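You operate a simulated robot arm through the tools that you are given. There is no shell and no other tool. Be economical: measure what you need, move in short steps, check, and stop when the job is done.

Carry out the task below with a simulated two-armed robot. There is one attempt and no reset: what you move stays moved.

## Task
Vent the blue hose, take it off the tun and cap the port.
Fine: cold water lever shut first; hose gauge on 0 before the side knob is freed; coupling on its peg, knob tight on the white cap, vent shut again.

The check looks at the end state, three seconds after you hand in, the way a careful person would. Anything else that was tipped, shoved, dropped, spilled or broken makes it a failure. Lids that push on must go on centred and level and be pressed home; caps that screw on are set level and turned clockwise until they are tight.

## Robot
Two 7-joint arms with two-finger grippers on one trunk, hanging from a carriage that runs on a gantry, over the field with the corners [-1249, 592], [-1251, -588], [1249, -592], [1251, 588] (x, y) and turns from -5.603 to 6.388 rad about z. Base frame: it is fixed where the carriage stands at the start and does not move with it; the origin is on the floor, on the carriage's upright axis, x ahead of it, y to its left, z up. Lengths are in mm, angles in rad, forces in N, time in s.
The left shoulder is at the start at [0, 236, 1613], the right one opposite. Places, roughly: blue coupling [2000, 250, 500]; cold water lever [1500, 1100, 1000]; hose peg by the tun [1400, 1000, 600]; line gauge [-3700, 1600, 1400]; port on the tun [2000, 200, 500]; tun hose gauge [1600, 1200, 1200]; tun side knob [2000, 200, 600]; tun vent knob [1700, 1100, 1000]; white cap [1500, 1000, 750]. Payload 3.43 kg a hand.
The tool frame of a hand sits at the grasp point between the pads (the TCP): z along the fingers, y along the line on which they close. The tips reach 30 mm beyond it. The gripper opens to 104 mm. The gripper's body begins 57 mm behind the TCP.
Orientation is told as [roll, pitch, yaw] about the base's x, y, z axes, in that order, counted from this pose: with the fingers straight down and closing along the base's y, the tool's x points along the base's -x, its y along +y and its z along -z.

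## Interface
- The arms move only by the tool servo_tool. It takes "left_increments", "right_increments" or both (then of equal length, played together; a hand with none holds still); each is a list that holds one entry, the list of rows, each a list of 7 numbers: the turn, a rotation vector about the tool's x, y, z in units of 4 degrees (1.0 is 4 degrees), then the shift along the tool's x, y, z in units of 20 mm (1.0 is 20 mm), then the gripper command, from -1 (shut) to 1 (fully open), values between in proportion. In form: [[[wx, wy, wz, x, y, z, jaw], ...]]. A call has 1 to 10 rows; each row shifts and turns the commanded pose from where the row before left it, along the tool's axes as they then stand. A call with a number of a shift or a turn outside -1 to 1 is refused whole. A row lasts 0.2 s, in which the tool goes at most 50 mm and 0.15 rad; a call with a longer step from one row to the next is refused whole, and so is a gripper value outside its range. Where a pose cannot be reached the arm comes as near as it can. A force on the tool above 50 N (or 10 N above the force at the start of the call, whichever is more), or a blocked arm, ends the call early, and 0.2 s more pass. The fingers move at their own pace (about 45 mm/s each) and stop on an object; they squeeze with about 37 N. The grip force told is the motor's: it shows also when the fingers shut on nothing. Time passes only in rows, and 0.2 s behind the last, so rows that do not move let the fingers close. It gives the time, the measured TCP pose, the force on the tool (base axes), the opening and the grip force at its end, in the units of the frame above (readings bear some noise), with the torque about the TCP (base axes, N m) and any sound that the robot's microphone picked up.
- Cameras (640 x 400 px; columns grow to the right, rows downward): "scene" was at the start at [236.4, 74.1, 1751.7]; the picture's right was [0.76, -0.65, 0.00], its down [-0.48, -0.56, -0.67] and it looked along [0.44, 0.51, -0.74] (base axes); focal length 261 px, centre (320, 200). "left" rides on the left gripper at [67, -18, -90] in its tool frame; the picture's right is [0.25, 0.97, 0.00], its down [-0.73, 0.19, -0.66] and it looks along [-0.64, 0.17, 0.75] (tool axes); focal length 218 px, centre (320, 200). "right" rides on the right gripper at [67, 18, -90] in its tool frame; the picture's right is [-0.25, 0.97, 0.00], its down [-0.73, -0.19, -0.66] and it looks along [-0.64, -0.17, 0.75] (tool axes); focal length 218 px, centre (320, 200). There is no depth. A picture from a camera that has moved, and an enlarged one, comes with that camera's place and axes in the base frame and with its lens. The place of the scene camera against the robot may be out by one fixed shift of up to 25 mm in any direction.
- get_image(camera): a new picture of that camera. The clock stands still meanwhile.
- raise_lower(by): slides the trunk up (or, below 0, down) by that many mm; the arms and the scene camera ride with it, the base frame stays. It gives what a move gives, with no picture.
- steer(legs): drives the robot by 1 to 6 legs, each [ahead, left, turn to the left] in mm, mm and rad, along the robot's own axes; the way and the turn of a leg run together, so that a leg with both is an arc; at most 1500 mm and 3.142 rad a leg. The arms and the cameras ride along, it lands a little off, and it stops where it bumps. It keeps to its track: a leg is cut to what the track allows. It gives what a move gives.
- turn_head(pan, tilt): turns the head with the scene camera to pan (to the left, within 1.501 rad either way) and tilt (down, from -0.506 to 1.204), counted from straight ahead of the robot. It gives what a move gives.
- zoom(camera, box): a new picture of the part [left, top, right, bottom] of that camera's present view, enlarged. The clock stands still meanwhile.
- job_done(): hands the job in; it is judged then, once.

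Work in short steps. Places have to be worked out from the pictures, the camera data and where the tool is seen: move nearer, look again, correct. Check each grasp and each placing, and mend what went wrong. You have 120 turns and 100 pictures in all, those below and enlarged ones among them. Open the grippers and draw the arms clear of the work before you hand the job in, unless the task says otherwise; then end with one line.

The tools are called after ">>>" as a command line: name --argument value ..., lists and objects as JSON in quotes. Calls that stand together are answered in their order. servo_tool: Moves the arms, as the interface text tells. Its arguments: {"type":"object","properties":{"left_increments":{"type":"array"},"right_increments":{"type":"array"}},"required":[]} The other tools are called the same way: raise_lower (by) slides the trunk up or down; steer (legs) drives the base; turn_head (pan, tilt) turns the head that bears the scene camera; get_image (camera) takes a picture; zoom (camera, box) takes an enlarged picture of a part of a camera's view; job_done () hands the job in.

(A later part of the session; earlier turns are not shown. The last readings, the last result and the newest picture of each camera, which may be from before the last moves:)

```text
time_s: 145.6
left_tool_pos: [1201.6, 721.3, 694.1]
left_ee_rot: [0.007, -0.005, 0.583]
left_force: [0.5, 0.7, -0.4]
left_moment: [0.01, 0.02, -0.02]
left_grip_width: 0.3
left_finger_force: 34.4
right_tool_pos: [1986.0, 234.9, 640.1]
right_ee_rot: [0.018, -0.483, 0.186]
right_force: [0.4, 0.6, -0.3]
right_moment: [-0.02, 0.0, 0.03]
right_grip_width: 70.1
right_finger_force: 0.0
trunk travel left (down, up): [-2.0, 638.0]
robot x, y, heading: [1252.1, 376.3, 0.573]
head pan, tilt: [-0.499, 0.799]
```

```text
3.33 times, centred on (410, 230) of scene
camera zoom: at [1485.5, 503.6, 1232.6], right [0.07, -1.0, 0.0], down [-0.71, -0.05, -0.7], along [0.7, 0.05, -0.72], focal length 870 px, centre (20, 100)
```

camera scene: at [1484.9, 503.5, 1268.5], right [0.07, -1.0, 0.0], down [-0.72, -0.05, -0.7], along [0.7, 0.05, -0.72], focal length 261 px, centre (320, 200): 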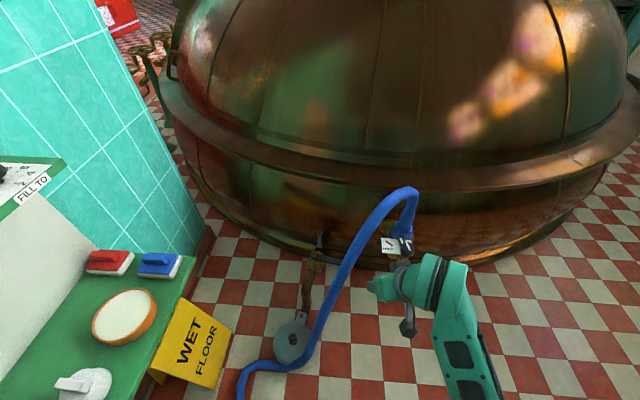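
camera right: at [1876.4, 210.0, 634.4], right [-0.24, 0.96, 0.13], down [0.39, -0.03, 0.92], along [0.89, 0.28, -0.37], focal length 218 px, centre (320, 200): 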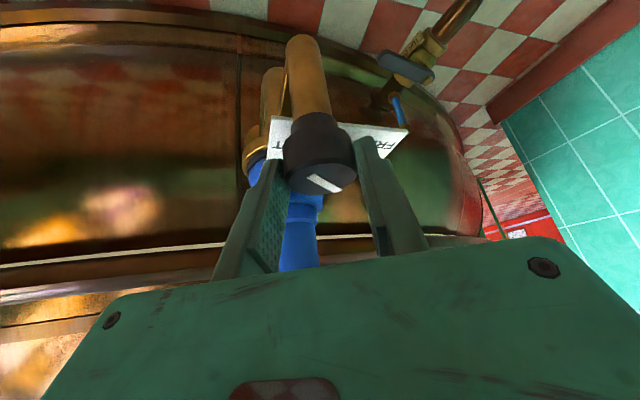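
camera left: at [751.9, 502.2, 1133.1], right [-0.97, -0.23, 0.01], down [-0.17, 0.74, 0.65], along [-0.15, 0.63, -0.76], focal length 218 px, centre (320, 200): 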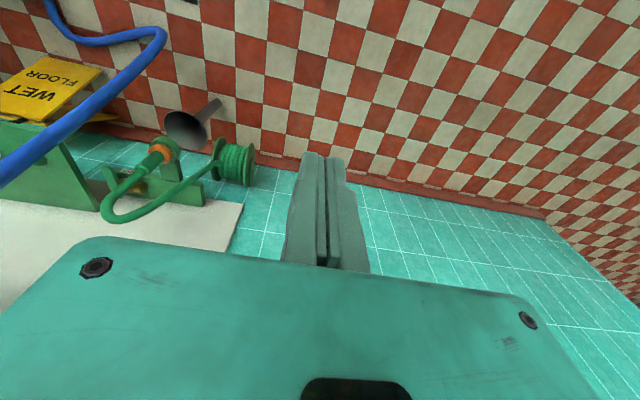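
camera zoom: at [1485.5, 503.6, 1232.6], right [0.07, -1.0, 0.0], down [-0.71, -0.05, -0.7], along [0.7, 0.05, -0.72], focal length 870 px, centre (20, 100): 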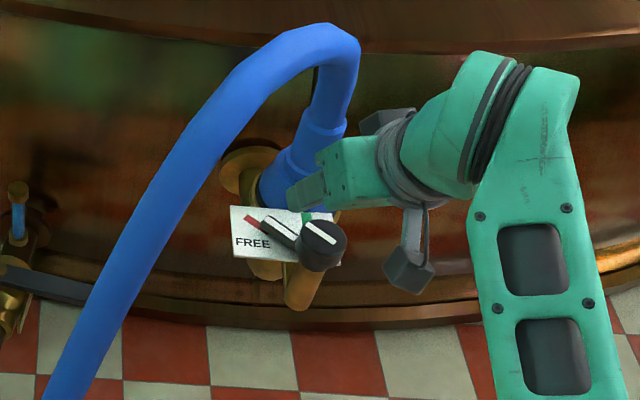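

The scene view confirms FREE. Parallax puts the coupling further back, around x≈2060–2075. I advance another 44 mm and look again.

>>> servo_tool --right_increments '[[[0, 0, 0, -0.96, 0, 0.5, 0.35], [0, 0, 0, -0.96, 0, 0.5, 0.35]]]'

>>> get_image --camera "right"

```text
time_s: 146.2
left_tool_pos: [1201.7, 722.1, 694.7]
left_ee_rot: [0.008, -0.005, 0.584]
left_force: [0.4, -0.6, 0.4]
left_moment: [-0.02, 0.01, -0.03]
left_grip_width: 0.0
left_finger_force: 34.3
right_tool_pos: [2029.6, 244.4, 640.5]
right_ee_rot: [0.018, -0.486, 0.186]
right_force: [-0.1, -0.2, 0.3]
right_moment: [0.04, 0.0, -0.02]
right_grip_width: 70.2
right_finger_force: 0.1
trunk travel left (down, up): [-2.0, 638.0]
robot x, y, heading: [1252.6, 378.3, 0.569]
head pan, tilt: [-0.499, 0.799]
```

```text
25 pictures are left
camera right: at [1926.4, 241.6, 689.9], right [0.03, 0.99, 0.13], down [0.37, -0.14, 0.92], along [0.93, 0.02, -0.37], focal length 218 px, centre (320, 200)
```

right: 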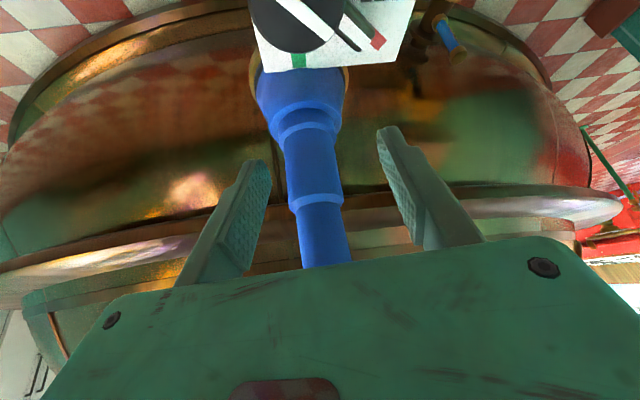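

Size change (×1.2 over 40 mm) now says the coupling axis is nearer x≈2100 with collar between z≈525 and 618. I tilt the hand to ~44° for reach and advance 60 mm more, jaws open wider.

>>> servo_tool --right_increments '[[[0, -1, 0, 0, 0, 0, 0.5], [0, -1, 0, 0, 0, 0, 0.5], [0, -1, 0, 0, 0, 0, 0.5], [0, -1, 0, 0, 0, 0, 0.5], [0, 0, 0, -0.18, -0.19, 0.98, 0.5], [0, 0, 0, -0.18, -0.19, 0.98, 0.5], [0, 0, 0, -0.18, -0.19, 0.98, 0.5]]]'

>>> get_image --camera "right"

```text
time_s: 147.8
left_tool_pos: [1204.5, 721.5, 693.5]
left_ee_rot: [0.006, -0.007, 0.585]
left_force: [0.5, 0.3, -0.1]
left_moment: [-0.01, 0.08, 0.04]
left_grip_width: 0.1
left_finger_force: 35.0
right_tool_pos: [2066.3, 254.4, 632.1]
right_ee_rot: [0.014, -0.765, 0.179]
right_force: [-0.4, 0.6, 0.6]
right_moment: [-0.02, 0.03, -0.02]
right_grip_width: 78.0
right_finger_force: 0.2
right hand out of reach, approached as far as the arm can: row 5, 6, 7
trunk travel left (down, up): [-2.0, 638.0]
robot x, y, heading: [1251.0, 376.8, 0.567]
head pan, tilt: [-0.499, 0.799]
```

```text
24 pictures are left
camera right: at [1954.6, 252.1, 651.1], right [0.0, 0.98, 0.18], down [0.11, -0.18, 0.98], along [0.99, 0.02, -0.11], focal length 218 px, centre (320, 200)
```

right: 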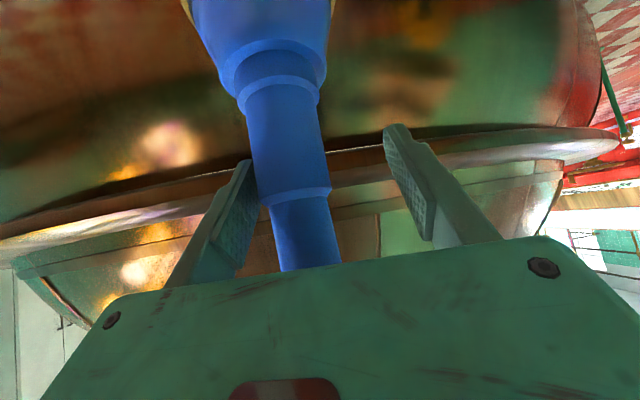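

Ring position from the best-separated views: about (2090, 242, 624), but the arm is out of reach. I withdraw the hand, turn the robot a further 0.22 to bring the shoulder closer, and return.

>>> servo_tool --right_increments '[[[0, 0, 0, 0, 0, -1, 0.5], [0, 0, 0, 0, 0, -1, 0.5], [0, 0, 0, 0, 0, -1, 0.5], [0, 0, 0, 0.81, -0.47, -0.97, 0.5], [0, 0, 0, 0.81, -0.47, -0.97, 0.5], [0, 0, 0, 0.81, -0.47, -0.97, 0.5], [0, 0, 0, 0.81, -0.47, -0.97, 0.5], [0, 0, 0, 0.81, -0.47, -0.97, 0.5], [0, 0, 0, 0.81, -0.47, -0.97, 0.5], [0, 0, 0, 0.81, -0.47, -0.97, 0.5]]]'

>>> servo_tool --right_increments '[[[0, 0, 0, 0.81, -0.47, -0.97, 0.5], [0, 0, 0, 0.81, -0.47, -0.97, 0.5]]]'

>>> steer --legs '[[0, 0, 0.22]]'

```text
time_s: 150.0
left_tool_pos: [1201.2, 722.6, 694.2]
left_ee_rot: [0.006, -0.004, 0.585]
left_force: [0.3, -0.3, 0.2]
left_moment: [-0.02, -0.02, 0.01]
left_grip_width: 0.0
left_finger_force: 35.0
right_tool_pos: [1862.2, 147.2, 694.8]
right_ee_rot: [0.02, -0.762, 0.178]
right_force: [-0.3, -0.9, 0.7]
right_moment: [0.0, -0.02, 0.01]
right_grip_width: 77.9
right_finger_force: 0.1
right hand out of reach, approached as far as the arm can: row 10
trunk travel left (down, up): [-2.0, 638.0]
robot x, y, heading: [1249.9, 373.7, 0.567]
head pan, tilt: [-0.499, 0.799]
```

```text
time_s: 150.6
left_tool_pos: [1198.4, 719.8, 693.7]
left_ee_rot: [0.006, -0.004, 0.585]
left_force: [-1.1, -0.3, 0.4]
left_moment: [-0.03, -0.05, 0.03]
left_grip_width: 0.1
left_finger_force: 34.4
right_tool_pos: [1817.3, 120.7, 721.5]
right_ee_rot: [0.022, -0.762, 0.18]
right_force: [0.3, 0.0, 0.2]
right_moment: [-0.02, -0.03, 0.01]
right_grip_width: 78.3
right_finger_force: 0.0
right hand out of reach, approached as far as the arm can: row 1, 2
trunk travel left (down, up): [-2.0, 638.0]
robot x, y, heading: [1253.6, 376.6, 0.571]
head pan, tilt: [-0.499, 0.799]
```

```text
time_s: 151.8
left_tool_pos: [1127.1, 701.6, 694.4]
left_ee_rot: [0.006, -0.004, 0.802]
left_force: [0.4, 0.7, -1.1]
left_moment: [-0.01, 0.02, 0.0]
left_grip_width: 0.0
left_finger_force: 34.9
right_tool_pos: [1859.4, 252.8, 721.4]
right_ee_rot: [0.022, -0.763, 0.4]
right_force: [-0.2, 0.0, 0.3]
right_moment: [-0.02, 0.0, -0.02]
right_grip_width: 78.0
right_finger_force: 0.0
trunk travel left (down, up): [-2.0, 638.0]
robot x, y, heading: [1254.1, 375.8, 0.789]
head pan, tilt: [-0.499, 0.799]
```

Now I square the hand to yaw ≈0.1 and advance again toward the collar.

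>>> servo_tool --right_increments '[[[0.74, 0, 0.775, 0, 0, 0, 0.5], [0.74, 0, 0.775, 0, 0, 0, 0.5], [0.74, 0, 0.775, 0, 0, 0, 0.5], [0.74, 0, 0.775, 0, 0, 0, 0.5]]]'

>>> servo_tool --right_increments '[[[0, 0, 0, -0.44, -0.15, 0.98, 0.5], [0, 0, 0, -0.44, -0.15, 0.98, 0.5], [0, 0, 0, -0.44, -0.15, 0.98, 0.5], [0, 0, 0, -0.44, -0.15, 0.98, 0.5], [0, 0, 0, -0.44, -0.15, 0.98, 0.5], [0, 0, 0, -0.44, -0.15, 0.98, 0.5], [0, 0, 0, -0.44, -0.15, 0.98, 0.5], [0, 0, 0, -0.44, -0.15, 0.98, 0.5], [0, 0, 0, -0.44, -0.15, 0.98, 0.5], [0, 0, 0, -0.44, -0.15, 0.98, 0.5]]]'

>>> get_image --camera "right"

```text
time_s: 152.8
left_tool_pos: [1126.0, 702.8, 694.2]
left_ee_rot: [0.007, -0.007, 0.804]
left_force: [-0.3, 0.4, 0.7]
left_moment: [0.03, -0.02, 0.03]
left_grip_width: 0.0
left_finger_force: 35.0
right_tool_pos: [1859.8, 251.6, 722.2]
right_ee_rot: [0.023, -0.759, 0.099]
right_force: [0.8, -0.4, -0.1]
right_moment: [-0.01, 0.01, -0.01]
right_grip_width: 77.7
right_finger_force: 0.2
trunk travel left (down, up): [-2.0, 638.0]
robot x, y, heading: [1253.5, 374.9, 0.788]
head pan, tilt: [-0.499, 0.799]
```

```text
time_s: 155.0
left_tool_pos: [1127.9, 702.4, 694.4]
left_ee_rot: [0.006, -0.006, 0.806]
left_force: [0.1, 0.6, 0.1]
left_moment: [-0.02, 0.02, 0.01]
left_grip_width: 0.0
left_finger_force: 35.2
right_tool_pos: [2063.5, 246.5, 640.2]
right_ee_rot: [0.023, -0.76, 0.1]
right_force: [-0.6, -0.2, 0.4]
right_moment: [-0.02, 0.0, 0.01]
right_grip_width: 78.1
right_finger_force: 0.1
trunk travel left (down, up): [-2.0, 638.0]
robot x, y, heading: [1248.6, 374.6, 0.787]
head pan, tilt: [-0.499, 0.799]
```

```text
23 pictures are left
camera right: at [1951.2, 251.0, 660.3], right [0.07, 0.98, 0.19], down [0.1, -0.2, 0.98], along [0.99, -0.05, -0.11], focal length 218 px, centre (320, 200)
```

right: 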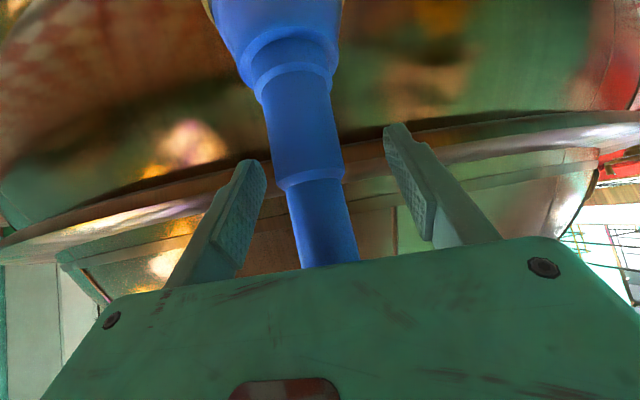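

Reachable now, and the collar is centred between the fingers. I move the last bit to TCP (2080, 238, 604) and close on the collar.

>>> servo_tool --right_increments '[[[0, 0, 0, 0.34, -0.24, 0.92, 0.5], [0, 0, 0, 0.34, -0.24, 0.92, 0.5], [0, 0, 0, 0, 0, 0, 0.5], [0, 0, 0, 0, 0, 0, -1], [0, 0, 0, 0, 0, 0, -1], [0, 0, 0, 0, 0, 0, -1], [0, 0, 0, 0, 0, 0, -1]]]'

>>> get_image --camera "right"

```text
time_s: 156.6
left_tool_pos: [1127.1, 702.2, 694.2]
left_ee_rot: [0.007, -0.004, 0.805]
left_force: [-0.4, -0.3, -0.4]
left_moment: [0.02, -0.03, 0.0]
left_grip_width: 0.0
left_finger_force: 34.8
right_tool_pos: [2075.4, 240.9, 606.5]
right_ee_rot: [0.02, -0.757, 0.1]
right_force: [1.1, -0.3, 0.2]
right_moment: [-0.13, -0.14, 0.06]
right_grip_width: 42.0
right_finger_force: 37.0
right hand out of reach, approached as far as the arm can: row 2
trunk travel left (down, up): [-2.0, 638.0]
robot x, y, heading: [1253.4, 378.5, 0.788]
head pan, tilt: [-0.499, 0.799]
```

```text
22 pictures are left
camera right: at [1964.1, 245.5, 627.1], right [0.07, 0.98, 0.19], down [0.1, -0.19, 0.98], along [0.99, -0.05, -0.11], focal length 218 px, centre (320, 200)
```

right: 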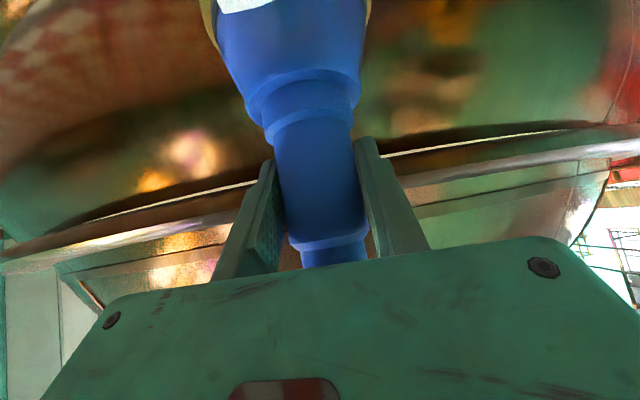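

Grip on the collar is solid (42 mm). I lift straight up slowly.

>>> servo_tool --right_increments '[[[0, 0, 0, -0.345, 0, -0.365, -1], [0, 0, 0, -0.345, 0, -0.365, -1], [0, 0, 0, -0.345, 0, -0.365, -1], [0, 0, 0, -0.345, 0, -0.365, -1], [0, 0, 0, -0.345, 0, -0.365, -1], [0, 0, 0, -0.345, 0, -0.365, -1], [0, 0, 0, -0.345, 0, -0.365, -1], [0, 0, 0, -0.345, 0, -0.365, -1]]]'

>>> zoom --camera "scene" --box '[300, 130, 540, 290]'

```text
time_s: 158.4
left_tool_pos: [1126.1, 702.6, 693.7]
left_ee_rot: [0.007, -0.006, 0.805]
left_force: [0.2, 0.4, 0.2]
left_moment: [-0.01, -0.02, -0.01]
left_grip_width: 0.0
left_finger_force: 34.7
right_tool_pos: [2075.0, 238.9, 685.6]
right_ee_rot: [0.022, -0.758, 0.099]
right_force: [0.4, 0.9, -2.9]
right_moment: [0.0, -0.01, -0.02]
right_grip_width: 41.8
right_finger_force: 36.8
trunk travel left (down, up): [-2.0, 638.0]
robot x, y, heading: [1251.0, 371.2, 0.78]
head pan, tilt: [-0.499, 0.799]
```

```text
2.50 times, centred on (420, 210) of scene
camera zoom: at [1454.0, 555.2, 1232.4], right [0.28, -0.96, 0.0], down [-0.69, -0.2, -0.7], along [0.67, 0.2, -0.72], focal length 652 px, centre (70, 175)
```

zoom: 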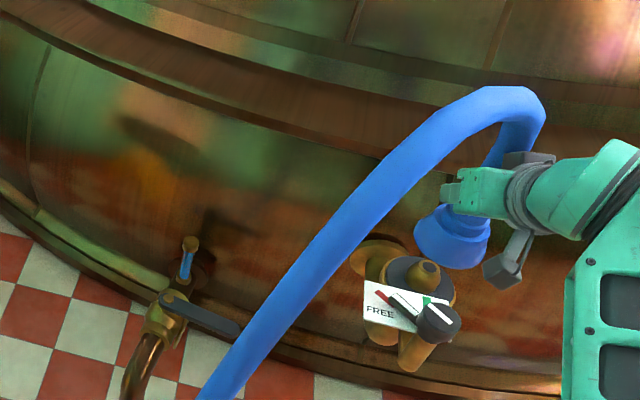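

The coupling is off; the seat shows a small nozzle at about (2076, 240, 509). I raise it further and draw it back toward the robot.

>>> servo_tool --right_increments '[[[0, 0, 0, -0.69, 0, -0.73, -1], [0, 0, 0, -0.69, 0, -0.73, -1], [0, 0, 0, -0.69, 0, -0.73, -1], [0, 0, 0, 0.99, 0.3, -0.94, -1], [0, 0, 0, 0.99, 0.3, -0.94, -1], [0, 0, 0, 0.99, 0.3, -0.94, -1], [0, 0, 0, 0.99, 0.3, -0.94, -1], [0, 0, 0, 0.99, 0.3, -0.94, -1], [0, 0, 0, 0.99, 0.3, -0.94, -1], [0, 0, 0, 0.99, 0.3, -0.94, -1]]]'

>>> servo_tool --right_increments '[[[0, 0, 0, 0.99, 0.3, -0.94, -1], [0, 0, 0, 0.99, 0.3, -0.94, -1], [0, 0, 0, 0.99, 0.3, -0.94, -1], [0, 0, 0, 0.99, 0.3, -0.94, -1]]]'

>>> steer --legs '[[0, 0, 0.4]]'

>>> get_image --camera "scene"

```text
time_s: 160.6
left_tool_pos: [1123.7, 702.4, 695.2]
left_ee_rot: [0.008, -0.003, 0.805]
left_force: [-0.2, -0.3, 0.7]
left_moment: [0.01, -0.05, 0.01]
left_grip_width: 0.0
left_finger_force: 34.6
right_tool_pos: [1877.5, 257.9, 748.0]
right_ee_rot: [0.023, -0.757, 0.101]
right_force: [-0.6, 0.3, -3.6]
right_moment: [0.03, 0.01, 0.0]
right_grip_width: 41.3
right_finger_force: 37.0
trunk travel left (down, up): [-2.0, 638.0]
robot x, y, heading: [1251.1, 378.1, 0.784]
head pan, tilt: [-0.499, 0.799]
```

```text
time_s: 161.6
left_tool_pos: [1123.6, 702.1, 693.9]
left_ee_rot: [0.009, -0.002, 0.805]
left_force: [-0.5, -1.1, 0.1]
left_moment: [-0.01, -0.02, -0.03]
left_grip_width: 0.1
left_finger_force: 34.9
right_tool_pos: [1766.6, 269.7, 747.4]
right_ee_rot: [0.022, -0.757, 0.1]
right_force: [0.0, 0.5, -3.6]
right_moment: [-0.03, -0.05, 0.0]
right_grip_width: 41.5
right_finger_force: 37.0
trunk travel left (down, up): [-2.0, 638.0]
robot x, y, heading: [1248.4, 376.0, 0.786]
head pan, tilt: [-0.499, 0.799]
```

```text
time_s: 163.2
left_tool_pos: [1011.1, 629.4, 693.5]
left_ee_rot: [0.007, -0.005, 1.198]
left_force: [-0.8, 0.3, 0.1]
left_moment: [-0.02, -0.01, -0.01]
left_grip_width: 0.0
left_finger_force: 34.8
right_tool_pos: [1771.3, 476.5, 747.1]
right_ee_rot: [0.023, -0.76, 0.495]
right_force: [0.1, 0.1, -3.9]
right_moment: [-0.01, -0.01, -0.01]
right_grip_width: 41.5
right_finger_force: 37.7
trunk travel left (down, up): [-2.0, 638.0]
robot x, y, heading: [1249.0, 375.1, 1.187]
head pan, tilt: [-0.499, 0.799]
```

```text
20 pictures are left
camera scene: at [1373.7, 626.5, 1232.4], right [0.63, -0.78, 0.0], down [-0.56, -0.45, -0.7], along [0.54, 0.44, -0.72], focal length 261 px, centre (320, 200)
```

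scene: 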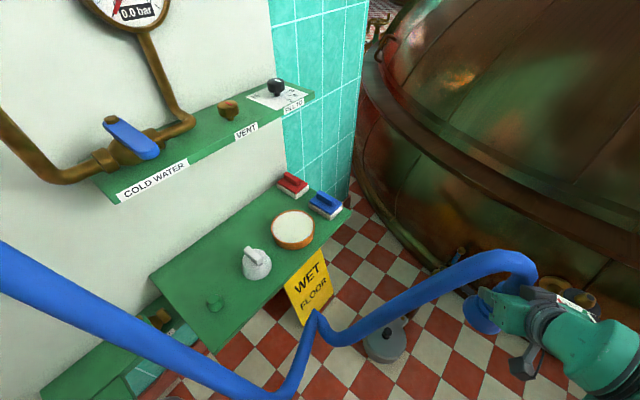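

Coupling held; hose follows. I turn the robot on to heading ≈1.54 and swing the hand's yaw to face the shelf.

>>> steer --legs '[[0, 0, 0.35]]'

>>> servo_tool --right_increments '[[[-0.687, 0, -0.727, 0, 0.5, 0, -1], [-0.687, 0, -0.727, 0, 0.5, 0, -1], [-0.687, 0, -0.727, 0, 0.5, 0, -1], [-0.687, 0, -0.727, 0, 0.5, 0, -1], [-0.687, 0, -0.727, 0, 0.5, 0, -1], [-0.687, 0, -0.727, 0, 0.5, 0, -1], [-0.687, 0, -0.727, 0, 0.5, 0, -1], [-0.687, 0, -0.727, 0, 0.5, 0, -1]]]'

```text
time_s: 164.6
left_tool_pos: [939.1, 531.4, 693.3]
left_ee_rot: [0.009, -0.006, 1.552]
left_force: [0.5, 0.3, -0.3]
left_moment: [-0.01, -0.04, -0.01]
left_grip_width: 0.2
left_finger_force: 35.0
right_tool_pos: [1703.6, 650.0, 747.9]
right_ee_rot: [0.022, -0.757, 0.85]
right_force: [0.5, -0.7, -5.0]
right_moment: [0.01, 0.02, 0.03]
right_grip_width: 41.6
right_finger_force: 37.8
trunk travel left (down, up): [-2.0, 638.0]
robot x, y, heading: [1252.6, 377.3, 1.535]
head pan, tilt: [-0.499, 0.799]
```

```text
time_s: 166.4
left_tool_pos: [937.6, 531.0, 693.9]
left_ee_rot: [0.008, -0.005, 1.552]
left_force: [0.4, 0.6, -1.1]
left_moment: [-0.03, 0.0, -0.02]
left_grip_width: 0.0
left_finger_force: 34.9
right_tool_pos: [1633.6, 686.7, 749.4]
right_ee_rot: [0.017, -0.766, 1.412]
right_force: [0.7, 0.3, -4.8]
right_moment: [0.02, 0.0, 0.02]
right_grip_width: 41.6
right_finger_force: 36.8
trunk travel left (down, up): [-2.0, 638.0]
robot x, y, heading: [1246.6, 378.0, 1.534]
head pan, tilt: [-0.499, 0.799]
```

I move the coupling to in front of the peg (about (1436, 862, 780)) and look.

>>> servo_tool --right_increments '[[[0, 0, 0, -0.51, 0.93, 0.32, -1], [0, 0, 0, -0.51, 0.93, 0.32, -1], [0, 0, 0, -0.51, 0.93, 0.32, -1], [0, 0, 0, -0.51, 0.93, 0.32, -1], [0, 0, 0, -0.51, 0.93, 0.32, -1], [0, 0, 0, -0.51, 0.93, 0.32, -1], [0, 0, 0, -0.51, 0.93, 0.32, -1], [0, 0, 0, -0.51, 0.93, 0.32, -1], [0, 0, 0, -0.51, 0.93, 0.32, -1], [0, 0, 0, -0.51, 0.93, 0.32, -1]]]'

>>> servo_tool --right_increments '[[[0, 0, 0, -0.51, 0.93, 0.32, -1], [0, 0, 0, -0.51, 0.93, 0.32, -1]]]'

>>> get_image --camera "scene"

>>> get_image --camera "right"

```text
time_s: 168.6
left_tool_pos: [937.0, 531.6, 694.3]
left_ee_rot: [0.006, -0.004, 1.551]
left_force: [0.0, 1.2, 0.6]
left_moment: [-0.02, 0.01, 0.04]
left_grip_width: 0.0
left_finger_force: 35.0
right_tool_pos: [1466.6, 829.8, 775.5]
right_ee_rot: [0.018, -0.766, 1.409]
right_force: [-0.2, -0.8, -3.9]
right_moment: [0.02, -0.03, 0.01]
right_grip_width: 41.7
right_finger_force: 36.9
trunk travel left (down, up): [-2.0, 638.0]
robot x, y, heading: [1251.0, 375.6, 1.529]
head pan, tilt: [-0.499, 0.799]
```

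```text
time_s: 169.2
left_tool_pos: [937.3, 531.4, 693.4]
left_ee_rot: [0.01, -0.006, 1.552]
left_force: [-0.1, 0.7, 0.2]
left_moment: [-0.05, 0.0, -0.02]
left_grip_width: 0.0
left_finger_force: 34.8
right_tool_pos: [1432.9, 859.2, 781.5]
right_ee_rot: [0.021, -0.765, 1.407]
right_force: [-1.2, 0.2, -4.2]
right_moment: [0.01, -0.02, -0.02]
right_grip_width: 41.5
right_finger_force: 37.2
trunk travel left (down, up): [-2.0, 638.0]
robot x, y, heading: [1249.6, 376.9, 1.533]
head pan, tilt: [-0.499, 0.799]
```

```text
19 pictures are left
camera scene: at [1283.6, 660.1, 1232.5], right [0.86, -0.51, 0.0], down [-0.37, -0.62, -0.7], along [0.36, 0.6, -0.72], focal length 261 px, centre (320, 200)
```

scene: 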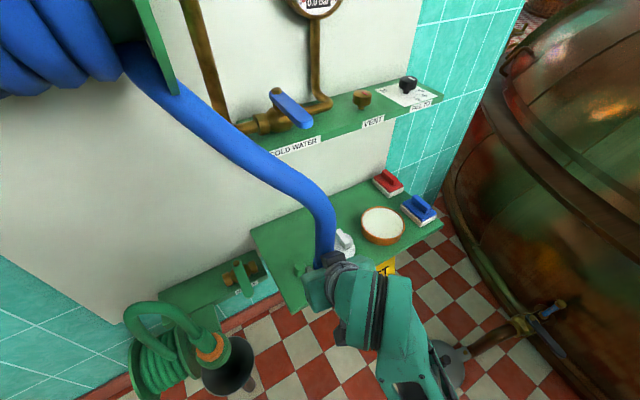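

```text
18 pictures are left
camera right: at [1400.2, 752.5, 801.0], right [-0.93, 0.32, 0.19], down [0.21, 0.04, 0.98], along [0.31, 0.95, -0.1], focal length 218 px, centre (320, 200)
```

right: 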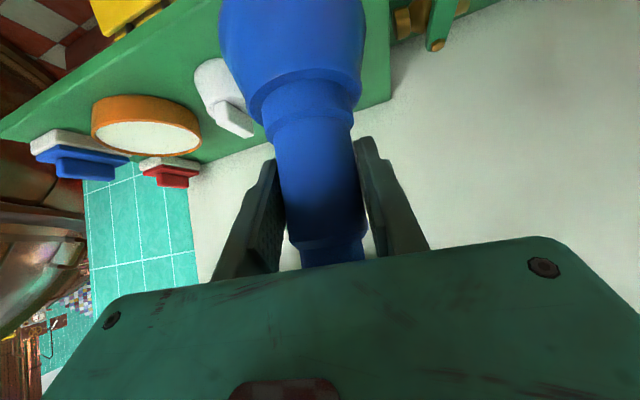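

Peg agrees at about (1434, 967, 615). I bring the coupling over it, then lower to just above the peg.

>>> servo_tool --right_increments '[[[0, 0, 0, -0.764, 0.15, 0.734, -1], [0, 0, 0, -0.764, 0.15, 0.734, -1], [0, 0, 0, -0.764, 0.15, 0.734, -1], [0, 0, 0, -0.764, 0.15, 0.734, -1], [0, 0, 0, -0.764, 0.15, 0.734, -1], [0, 0, 0, 0.4, 0, 0.415, -1], [0, 0, 0, 0.4, 0, 0.415, -1], [0, 0, 0, 0.4, 0, 0.415, -1]]]'

>>> zoom --camera "scene" --box '[250, 200, 410, 300]'

>>> get_image --camera "right"

```text
time_s: 171.0
left_tool_pos: [938.1, 530.4, 693.5]
left_ee_rot: [0.007, -0.003, 1.551]
left_force: [0.1, 0.4, 0.7]
left_moment: [0.01, 0.0, 0.02]
left_grip_width: 0.1
left_finger_force: 35.0
right_tool_pos: [1433.5, 965.0, 747.6]
right_ee_rot: [0.018, -0.766, 1.41]
right_force: [-0.1, 0.0, -3.6]
right_moment: [-0.02, -0.01, 0.0]
right_grip_width: 41.5
right_finger_force: 36.7
trunk travel left (down, up): [-2.0, 638.0]
robot x, y, heading: [1247.3, 374.6, 1.532]
head pan, tilt: [-0.499, 0.799]
```

```text
4.00 times, centred on (330, 250) of scene
camera zoom: at [1284.0, 659.4, 1232.4], right [0.86, -0.51, 0.0], down [-0.37, -0.62, -0.7], along [0.36, 0.6, -0.72], focal length 1044 px, centre (280, 0)
```

zoom: 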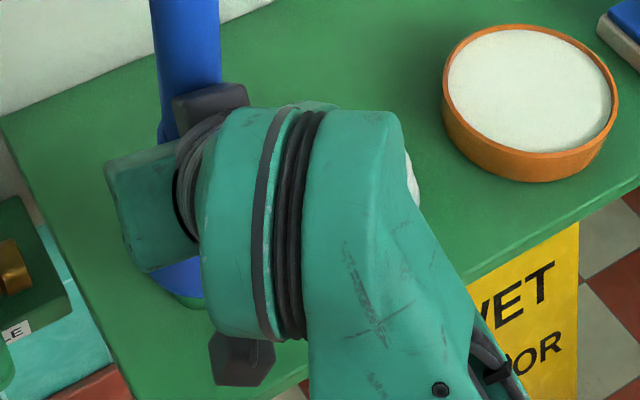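

```text
16 pictures are left
camera right: at [1401.1, 858.4, 766.7], right [-0.93, 0.32, 0.19], down [0.21, 0.04, 0.98], along [0.31, 0.95, -0.1], focal length 218 px, centre (320, 200)
```

right: 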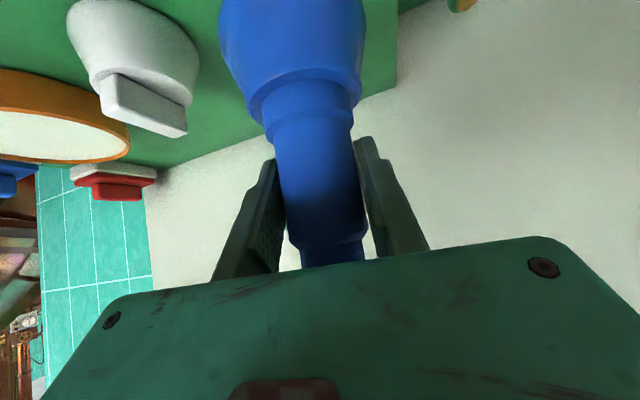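

The peg is hidden beneath the coupling, so I lower in small steps and watch the force.

>>> servo_tool --right_increments '[[[0, 0, 0, 0.277, 0, 0.288, -1], [0, 0, 0, 0.277, 0, 0.288, -1], [0, 0, 0, 0.277, 0, 0.288, -1], [0, 0, 0, 0.208, 0, 0.216, -1], [0, 0, 0, 0.208, 0, 0.216, -1], [0, 0, 0, 0.208, 0, 0.216, -1]]]'

>>> servo_tool --right_increments '[[[0, 0, 0, 0.14, 0, 0.144, -1], [0, 0, 0, 0.14, 0, 0.144, -1], [0, 0, 0, 0.14, 0, 0.144, -1]]]'

```text
time_s: 172.4
left_tool_pos: [937.3, 529.3, 693.5]
left_ee_rot: [0.007, -0.005, 1.552]
left_force: [-0.1, -0.1, -0.5]
left_moment: [-0.02, 0.01, 0.01]
left_grip_width: 0.0
left_finger_force: 33.9
right_tool_pos: [1434.1, 964.4, 705.2]
right_ee_rot: [0.017, -0.765, 1.41]
right_force: [-0.3, 1.2, -3.9]
right_moment: [-0.02, 0.0, 0.04]
right_grip_width: 41.6
right_finger_force: 37.3
trunk travel left (down, up): [-2.0, 638.0]
robot x, y, heading: [1253.9, 376.1, 1.537]
head pan, tilt: [-0.499, 0.799]
```

```text
time_s: 173.2
left_tool_pos: [937.7, 529.6, 692.9]
left_ee_rot: [0.008, -0.006, 1.553]
left_force: [0.3, 0.1, 0.2]
left_moment: [0.0, 0.03, -0.01]
left_grip_width: 0.0
left_finger_force: 34.7
right_tool_pos: [1434.5, 965.8, 693.3]
right_ee_rot: [0.017, -0.765, 1.408]
right_force: [-0.1, 0.5, -3.5]
right_moment: [0.04, 0.01, -0.01]
right_grip_width: 41.5
right_finger_force: 37.2
trunk travel left (down, up): [-2.0, 638.0]
robot x, y, heading: [1249.6, 371.2, 1.532]
head pan, tilt: [-0.499, 0.799]
```

No contact yet at z=693; I keep lowering in small steps.

>>> servo_tool --right_increments '[[[0, 0, 0, 0.14, 0, 0.144, -1], [0, 0, 0, 0.14, 0, 0.144, -1], [0, 0, 0, 0.14, 0, 0.144, -1], [0, 0, 0, 0.14, 0, 0.144, -1], [0, 0, 0, 0.14, 0, 0.144, -1]]]'

```text
time_s: 174.4
left_tool_pos: [939.3, 534.4, 693.4]
left_ee_rot: [0.008, -0.006, 1.551]
left_force: [-0.2, -1.0, 0.2]
left_moment: [0.0, 0.05, 0.02]
left_grip_width: 0.0
left_finger_force: 35.2
right_tool_pos: [1433.3, 970.7, 680.5]
right_ee_rot: [0.02, -0.78, 1.411]
right_force: [-3.0, -0.5, 32.2]
right_moment: [-0.05, -1.08, -0.03]
right_grip_width: 41.7
right_finger_force: 37.2
trunk travel left (down, up): [-2.0, 638.0]
robot x, y, heading: [1247.7, 371.3, 1.537]
head pan, tilt: [-0.499, 0.799]
```

Contact at z≈681 with 36 N, which puts the coupling's bottom near shelf level, below the peg top. I check with a scene zoom.

>>> zoom --camera "scene" --box '[250, 220, 350, 300]'

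```text
5.00 times, centred on (300, 260) of scene
camera zoom: at [1284.3, 661.6, 1233.3], right [0.86, -0.51, 0.0], down [-0.37, -0.62, -0.7], along [0.36, 0.6, -0.72], focal length 1305 px, centre (420, -100)
```

zoom: 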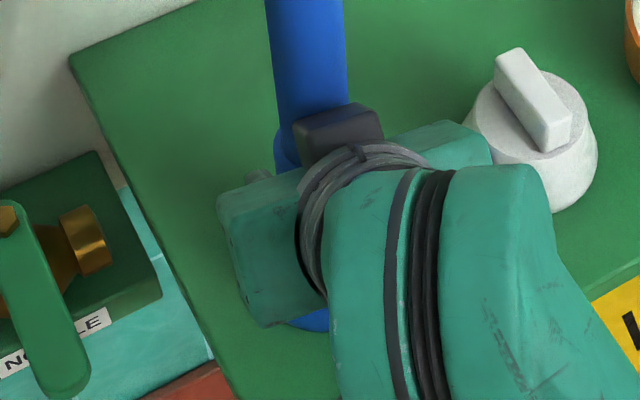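

To verify engagement I lift 3 mm and nudge sideways: a peg inside the bore should push back.

>>> servo_tool --right_increments '[[[0, 0, 0, -0.25, 0, -0.26, -1], [0, 0, 0, 0, -0.35, 0, -1], [0, 0, 0, 0, -0.35, 0, -1]]]'

```text
time_s: 175.2
left_tool_pos: [929.1, 535.6, 696.0]
left_ee_rot: [0.012, -0.011, 1.552]
left_force: [-0.8, 0.5, 0.3]
left_moment: [-0.02, 0.03, 0.0]
left_grip_width: 0.2
left_finger_force: 34.6
right_tool_pos: [1434.8, 969.6, 681.6]
right_ee_rot: [0.033, -0.765, 1.408]
right_force: [-28.3, 16.5, 7.9]
right_moment: [0.79, 0.71, 0.02]
right_grip_width: 41.7
right_finger_force: 37.7
trunk travel left (down, up): [-2.0, 638.0]
robot x, y, heading: [1246.9, 375.8, 1.532]
head pan, tilt: [-0.499, 0.799]
```

A firm 28 N side reaction: the peg is in the bore. I undo the nudge, settle it down, and open.

>>> servo_tool --right_increments '[[[0, 0, 0, 0, 0.35, 0, -1], [0, 0, 0, 0, 0.35, 0, -1], [0, 0, 0, 0.1, 0, 0.1, -1], [0, 0, 0, 0, 0, 0, 0], [0, 0, 0, 0, 0, 0, 0.5], [0, 0, 0, 0, 0, 0, 0.5], [0, 0, 0, 0, 0, 0, 0.5]]]'

>>> servo_tool --right_increments '[[[0, 0, 0, 0, 0, -1, 0.5], [0, 0, 0, 0, 0, -1, 0.5], [0, 0, 0, 0, 0, -1, 0.5], [0, 0, 0, 0, 0, -1, 0.5], [0, 0, 0, 0, 0, -1, 0.5]]]'

>>> zoom --camera "scene" --box '[230, 160, 430, 300]'

```text
time_s: 176.8
left_tool_pos: [938.1, 530.4, 693.9]
left_ee_rot: [0.006, -0.005, 1.553]
left_force: [0.4, 0.2, 0.0]
left_moment: [-0.01, 0.01, 0.01]
left_grip_width: 0.0
left_finger_force: 34.5
right_tool_pos: [1432.4, 964.3, 677.3]
right_ee_rot: [0.019, -0.765, 1.41]
right_force: [-0.1, -0.5, 0.0]
right_moment: [-0.02, 0.0, 0.0]
right_grip_width: 78.0
right_finger_force: 0.0
trunk travel left (down, up): [-2.0, 638.0]
robot x, y, heading: [1248.9, 379.5, 1.534]
head pan, tilt: [-0.499, 0.799]
```

```text
time_s: 178.0
left_tool_pos: [938.1, 531.2, 693.9]
left_ee_rot: [0.007, -0.006, 1.551]
left_force: [-0.2, 0.5, 0.1]
left_moment: [-0.01, 0.0, -0.01]
left_grip_width: 0.2
left_finger_force: 34.4
right_tool_pos: [1424.4, 896.7, 750.3]
right_ee_rot: [0.017, -0.766, 1.411]
right_force: [-1.0, 0.1, 0.0]
right_moment: [0.02, 0.01, -0.02]
right_grip_width: 78.2
right_finger_force: 0.1
trunk travel left (down, up): [-2.0, 638.0]
robot x, y, heading: [1255.0, 374.8, 1.535]
head pan, tilt: [-0.499, 0.799]
```

```text
2.86 times, centred on (330, 230) of scene
camera zoom: at [1284.1, 659.6, 1232.4], right [0.86, -0.51, 0.0], down [-0.37, -0.62, -0.7], along [0.36, 0.6, -0.72], focal length 746 px, centre (291, 114)
```

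zoom: 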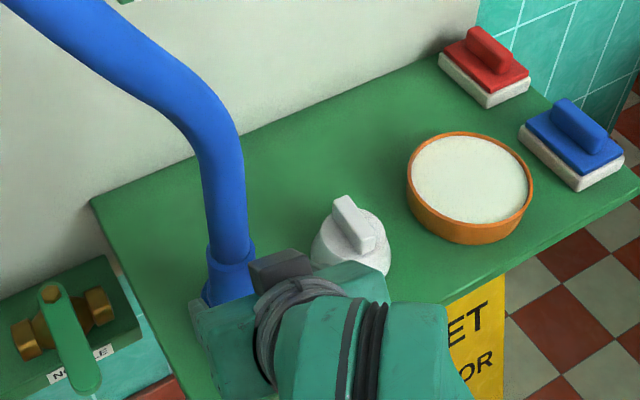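

The coupling stands upright on its peg. Next the white cap: its bar handle is at about (1564, 974, 645), lying along y, so my present hand yaw fits. I move in front of and above it.

>>> servo_tool --right_increments '[[[0, 0, 0, -0.108, -0.938, 0.104, 0.2], [0, 0, 0, -0.108, -0.938, 0.104, 0.2], [0, 0, 0, -0.108, -0.938, 0.104, 0.2], [0, 0, 0, -0.108, -0.938, 0.104, 0.2], [0, 0, 0, -0.108, -0.938, 0.104, 0.2], [0, 0, 0, -0.108, -0.938, 0.104, 0.2], [0, 0, 0, -0.108, -0.938, 0.104, 0.2], [0, 0, 0, 0.23, 0.07, 0.885, 0.2], [0, 0, 0, 0.23, 0.07, 0.885, 0.2], [0, 0, 0, 0.23, 0.07, 0.885, 0.2]]]'

>>> get_image --camera "right"

```text
time_s: 180.2
left_tool_pos: [938.3, 530.8, 694.2]
left_ee_rot: [0.007, -0.005, 1.552]
left_force: [0.3, 0.1, -0.1]
left_moment: [0.01, -0.03, 0.0]
left_grip_width: 0.0
left_finger_force: 34.3
right_tool_pos: [1557.3, 926.8, 701.4]
right_ee_rot: [0.018, -0.768, 1.41]
right_force: [-0.3, -0.6, 0.2]
right_moment: [-0.02, -0.02, 0.0]
right_grip_width: 62.1
right_finger_force: 0.1
trunk travel left (down, up): [-2.0, 638.0]
robot x, y, heading: [1247.6, 376.2, 1.536]
head pan, tilt: [-0.499, 0.799]
```

```text
13 pictures are left
camera right: at [1524.1, 820.2, 720.1], right [-0.93, 0.32, 0.19], down [0.21, 0.04, 0.98], along [0.31, 0.95, -0.1], focal length 218 px, centre (320, 200)
```

right: 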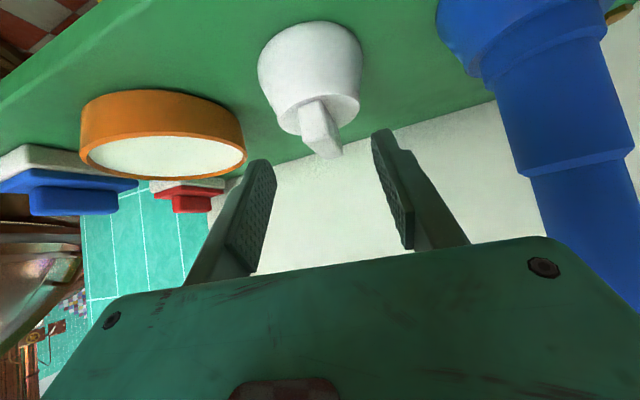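

Handle centre confirmed at (1565, 974, 650). I move in to TCP (1564, 964, 660) and grip it.

>>> servo_tool --right_increments '[[[0, 0, 0, 0.035, -0.02, 0.94, 0.2], [0, 0, 0, 0.035, -0.02, 0.94, 0.2], [0, 0, 0, 0.035, 0, 0.94, 0.2], [0, 0, 0, 0, 0, 0, 0.2], [0, 0, 0, 0, 0, 0, -1], [0, 0, 0, 0, 0, 0, -1], [0, 0, 0, 0, 0, 0, -1], [0, 0, 0, 0, 0, 0, -1]]]'

>>> get_image --camera "right"

```text
time_s: 182.0
left_tool_pos: [939.7, 535.6, 693.8]
left_ee_rot: [0.008, -0.009, 1.551]
left_force: [-0.2, -0.1, -0.2]
left_moment: [0.03, 0.02, 0.01]
left_grip_width: 0.0
left_finger_force: 34.7
right_tool_pos: [1564.2, 970.5, 666.1]
right_ee_rot: [0.017, -0.784, 1.414]
right_force: [-5.2, 5.1, 30.2]
right_moment: [0.68, -0.81, -0.16]
right_grip_width: 17.3
right_finger_force: 37.5
trunk travel left (down, up): [-2.0, 638.0]
robot x, y, heading: [1251.7, 376.5, 1.535]
head pan, tilt: [-0.499, 0.799]
```

```text
12 pictures are left
camera right: at [1530.8, 863.5, 684.1], right [-0.93, 0.32, 0.19], down [0.21, 0.02, 0.98], along [0.31, 0.95, -0.09], focal length 218 px, centre (320, 200)
```

right: 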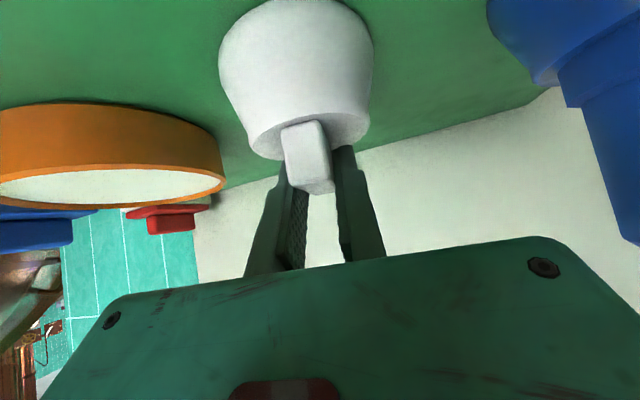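

I pressed lightly on the cap's top (30 N). I open, rise 7 mm to relieve, and re-grip cleanly.

>>> servo_tool --right_increments '[[[0, 0, 0, 0, 0, 0, -0.5], [0, 0, 0, -0.28, 0, -0.29, -0.5], [0, 0, 0, 0, 0, 0, -0.5], [0, 0, 0, 0, 0, 0, -1], [0, 0, 0, 0, 0, 0, -1], [0, 0, 0, 0, 0, 0, -1]]]'

```text
time_s: 183.4
left_tool_pos: [938.6, 534.4, 694.3]
left_ee_rot: [0.007, -0.006, 1.55]
left_force: [0.1, 0.2, 0.1]
left_moment: [0.0, 0.0, -0.02]
left_grip_width: 0.2
left_finger_force: 34.7
right_tool_pos: [1563.8, 967.8, 667.6]
right_ee_rot: [0.02, -0.767, 1.409]
right_force: [-1.8, 7.4, 12.1]
right_moment: [0.23, -0.42, -0.1]
right_grip_width: 17.2
right_finger_force: 37.1
trunk travel left (down, up): [-2.0, 638.0]
robot x, y, heading: [1250.1, 376.7, 1.532]
head pan, tilt: [-0.499, 0.799]
```

Clean grip (17 mm bar, hand angle restored). I lift the cap 100 mm and withdraw it from the shelf.

>>> servo_tool --right_increments '[[[0, 0, 0, -0.35, 0, -0.36, -1], [0, 0, 0, -0.69, 0, -0.72, -1], [0, 0, 0, -0.69, 0, -0.72, -1], [0, 0, 0, -0.69, 0, -0.72, -1], [0, 0, 0, -0.69, 0, -0.72, -1], [0, 0, 0, 0.945, -0.595, -0.91, -1], [0, 0, 0, 0.945, -0.595, -0.91, -1], [0, 0, 0, 0.945, -0.595, -0.91, -1], [0, 0, 0, 0.945, -0.595, -0.91, -1], [0, 0, 0, 0.945, -0.595, -0.91, -1]]]'

>>> servo_tool --right_increments '[[[0, 0, 0, 0.945, -0.595, -0.91, -1], [0, 0, 0, 0.945, -0.595, -0.91, -1], [0, 0, 0, 0.945, -0.595, -0.91, -1], [0, 0, 0, 0.945, -0.595, -0.91, -1], [0, 0, 0, 0.945, -0.595, -0.91, -1]]]'

>>> steer --legs '[[0, 0, -0.53]]'

>>> servo_tool --right_increments '[[[0.687, 0, 0.727, 0, 0, 0, -1], [0.687, 0, 0.727, 0, 0, 0, -1], [0.687, 0, 0.727, 0, 0, 0, -1], [0.687, 0, 0.727, 0, 0, 0, -1], [0.687, 0, 0.727, 0, 0, 0, -1], [0.687, 0, 0.727, 0, 0, 0, -1], [0.687, 0, 0.727, 0, 0, 0, -1]]]'

>>> get_image --camera "scene"

```text
time_s: 185.6
left_tool_pos: [938.6, 530.7, 694.4]
left_ee_rot: [0.007, -0.003, 1.551]
left_force: [0.5, -0.1, 1.1]
left_moment: [0.01, -0.03, 0.01]
left_grip_width: 0.1
left_finger_force: 34.9
right_tool_pos: [1602.4, 821.6, 753.9]
right_ee_rot: [0.018, -0.767, 1.411]
right_force: [0.0, 0.4, -2.7]
right_moment: [0.01, 0.0, 0.0]
right_grip_width: 17.5
right_finger_force: 36.7
trunk travel left (down, up): [-2.0, 638.0]
robot x, y, heading: [1252.3, 373.4, 1.533]
head pan, tilt: [-0.499, 0.799]
```

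```text
time_s: 186.8
left_tool_pos: [938.0, 530.5, 694.3]
left_ee_rot: [0.006, -0.008, 1.55]
left_force: [0.4, 0.2, 0.4]
left_moment: [0.01, -0.03, 0.03]
left_grip_width: 0.2
left_finger_force: 34.4
right_tool_pos: [1642.3, 685.8, 754.6]
right_ee_rot: [0.018, -0.766, 1.41]
right_force: [-0.3, 0.1, -2.4]
right_moment: [-0.03, 0.01, 0.0]
right_grip_width: 17.2
right_finger_force: 37.0
trunk travel left (down, up): [-2.0, 638.0]
robot x, y, heading: [1252.3, 378.1, 1.531]
head pan, tilt: [-0.499, 0.799]
```

```text
time_s: 188.7
left_tool_pos: [1057.6, 667.1, 693.8]
left_ee_rot: [0.007, -0.006, 1.026]
left_force: [-0.8, -0.4, -0.6]
left_moment: [0.0, 0.0, 0.0]
left_grip_width: 0.0
left_finger_force: 35.2
right_tool_pos: [1744.9, 445.4, 753.9]
right_ee_rot: [0.018, -0.765, 0.886]
right_force: [0.7, -0.2, -1.6]
right_moment: [0.01, 0.03, 0.02]
right_grip_width: 17.4
right_finger_force: 37.0
trunk travel left (down, up): [-2.0, 638.0]
robot x, y, heading: [1247.8, 377.6, 1.013]
head pan, tilt: [-0.499, 0.799]
```

```text
time_s: 190.3
left_tool_pos: [1056.8, 667.2, 694.2]
left_ee_rot: [0.007, -0.006, 1.026]
left_force: [-0.1, 1.2, -0.3]
left_moment: [0.0, 0.0, 0.0]
left_grip_width: 0.2
left_finger_force: 34.8
right_tool_pos: [1743.8, 446.1, 752.9]
right_ee_rot: [0.02, -0.76, 0.389]
right_force: [0.1, 0.9, -2.2]
right_moment: [-0.04, 0.02, -0.01]
right_grip_width: 17.2
right_finger_force: 36.5
trunk travel left (down, up): [-2.0, 638.0]
robot x, y, heading: [1249.6, 372.3, 1.009]
head pan, tilt: [-0.499, 0.799]
```

```text
11 pictures are left
camera scene: at [1412.7, 599.2, 1232.5], right [0.49, -0.87, 0.0], down [-0.63, -0.35, -0.7], along [0.61, 0.34, -0.72], focal length 261 px, centre (320, 200)
```

scene: 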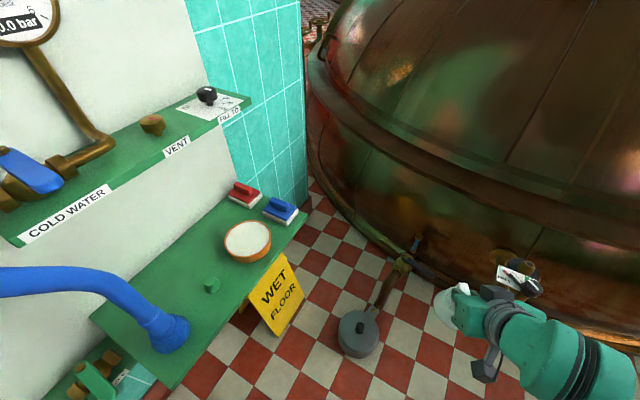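

The peg appears free and the coupling lies beside it! I zoom to understand.

>>> zoom --camera "scene" --box '[90, 210, 310, 390]'

```text
2.22 times, centred on (200, 300) of scene
camera zoom: at [1412.7, 599.2, 1232.5], right [0.49, -0.87, 0.0], down [-0.63, -0.35, -0.7], along [0.61, 0.34, -0.72], focal length 580 px, centre (587, -22)
```

zoom: 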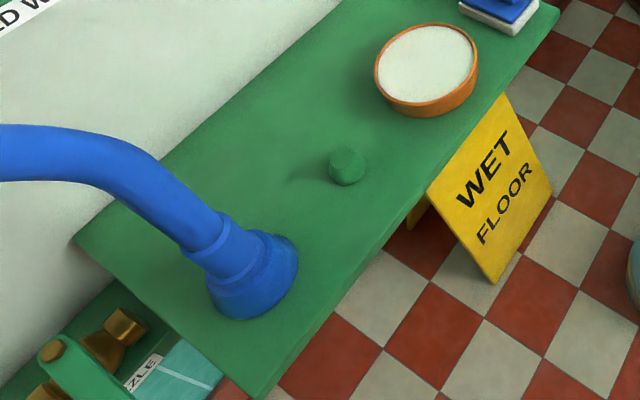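

On inspection that stub is the cap's own holder: the coupling stands upright on its peg (the lean is only perspective). I carry the cap toward the port at safe height.

>>> servo_tool --right_increments '[[[0, 0, 0, -0.392, -0.988, 0.6, -1], [0, 0, 0, -0.392, -0.988, 0.6, -1], [0, 0, 0, -0.392, -0.988, 0.6, -1], [0, 0, 0, -0.392, -0.988, 0.6, -1], [0, 0, 0, -0.392, -0.988, 0.6, -1], [0, 0, 0, -0.392, -0.988, 0.6, -1], [0, 0, 0, -0.392, -0.988, 0.6, -1], [0, 0, 0, -0.392, -0.988, 0.6, -1], [0, 0, 0, -0.392, -0.988, 0.6, -1], [0, 0, 0, -0.392, -0.988, 0.6, -1]]]'

>>> servo_tool --right_increments '[[[0, 0, 0, -0.392, -0.988, 0.6, -1], [0, 0, 0, -0.392, -0.988, 0.6, -1], [0, 0, 0, -0.392, -0.988, 0.6, -1], [0, 0, 0, -0.392, -0.988, 0.6, -1], [0, 0, 0, -0.392, -0.988, 0.6, -1], [0, 0, 0, -0.392, -0.988, 0.6, -1]]]'

```text
time_s: 192.5
left_tool_pos: [1058.4, 666.6, 693.5]
left_ee_rot: [0.006, -0.006, 1.027]
left_force: [1.5, 0.0, 0.0]
left_moment: [0.01, 0.0, 0.0]
left_grip_width: 0.0
left_finger_force: 34.5
right_tool_pos: [1951.5, 319.6, 718.8]
right_ee_rot: [0.02, -0.759, 0.392]
right_force: [0.2, 0.2, -2.1]
right_moment: [0.02, -0.01, -0.01]
right_grip_width: 17.4
right_finger_force: 37.3
trunk travel left (down, up): [-2.0, 638.0]
robot x, y, heading: [1251.9, 376.3, 1.007]
head pan, tilt: [-0.499, 0.799]
```

```text
time_s: 193.9
left_tool_pos: [1059.8, 666.3, 694.2]
left_ee_rot: [0.007, -0.005, 1.026]
left_force: [0.0, 0.1, 0.0]
left_moment: [0.01, 0.02, 0.03]
left_grip_width: 0.0
left_finger_force: 34.8
right_tool_pos: [2056.9, 272.5, 746.8]
right_ee_rot: [0.009, -0.745, 0.393]
right_force: [-0.2, -0.4, -1.6]
right_moment: [0.02, 0.0, -0.01]
right_grip_width: 17.3
right_finger_force: 37.5
right hand out of reach, approached as far as the arm can: row 2, 3, 4, 5, 6
trunk travel left (down, up): [-2.0, 638.0]
robot x, y, heading: [1250.1, 378.9, 1.012]
head pan, tilt: [-0.499, 0.799]
```

Too far outward at this heading. The earlier heading ≈0.787 reached this spot, so I turn the robot back by 0.22.

>>> steer --legs '[[0, 0, -0.225]]'

```text
time_s: 195.1
left_tool_pos: [1127.7, 703.1, 693.8]
left_ee_rot: [0.008, -0.004, 0.802]
left_force: [0.2, -0.3, 0.1]
left_moment: [-0.02, 0.02, 0.02]
left_grip_width: 0.0
left_finger_force: 34.5
right_tool_pos: [2011.8, 96.2, 744.7]
right_ee_rot: [0.009, -0.744, 0.168]
right_force: [0.1, 0.8, -2.1]
right_moment: [0.02, 0.04, -0.01]
right_grip_width: 17.4
right_finger_force: 36.6
trunk travel left (down, up): [-2.0, 638.0]
robot x, y, heading: [1252.1, 377.0, 0.784]
head pan, tilt: [-0.499, 0.799]
```

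I now bring the cap across to above the port.

>>> servo_tool --right_increments '[[[0, 0, 0, -0.18, 0.94, 0.657, -1], [0, 0, 0, -0.18, 0.94, 0.657, -1], [0, 0, 0, -0.18, 0.94, 0.657, -1], [0, 0, 0, -0.18, 0.94, 0.657, -1], [0, 0, 0, -0.18, 0.94, 0.657, -1], [0, 0, 0, -0.18, 0.94, 0.657, -1], [0, 0, 0, -0.18, 0.94, 0.657, -1]]]'

>>> get_image --camera "right"

```text
time_s: 196.7
left_tool_pos: [1128.1, 705.5, 694.0]
left_ee_rot: [0.009, -0.005, 0.801]
left_force: [0.0, -0.3, -1.0]
left_moment: [-0.01, -0.02, 0.01]
left_grip_width: 0.0
left_finger_force: 34.6
right_tool_pos: [2069.6, 240.3, 696.6]
right_ee_rot: [0.01, -0.746, 0.168]
right_force: [-0.3, 0.2, -1.9]
right_moment: [-0.03, 0.02, -0.01]
right_grip_width: 17.1
right_finger_force: 37.2
trunk travel left (down, up): [-2.0, 638.0]
robot x, y, heading: [1250.4, 378.1, 0.782]
head pan, tilt: [-0.499, 0.799]
```

```text
9 pictures are left
camera right: at [1957.7, 238.8, 717.3], right [0.02, 0.98, 0.18], down [0.12, -0.18, 0.98], along [0.99, 0.01, -0.12], focal length 218 px, centre (320, 200)
```

right: 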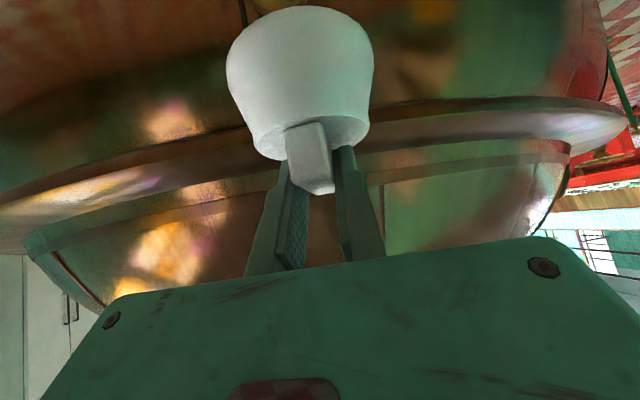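

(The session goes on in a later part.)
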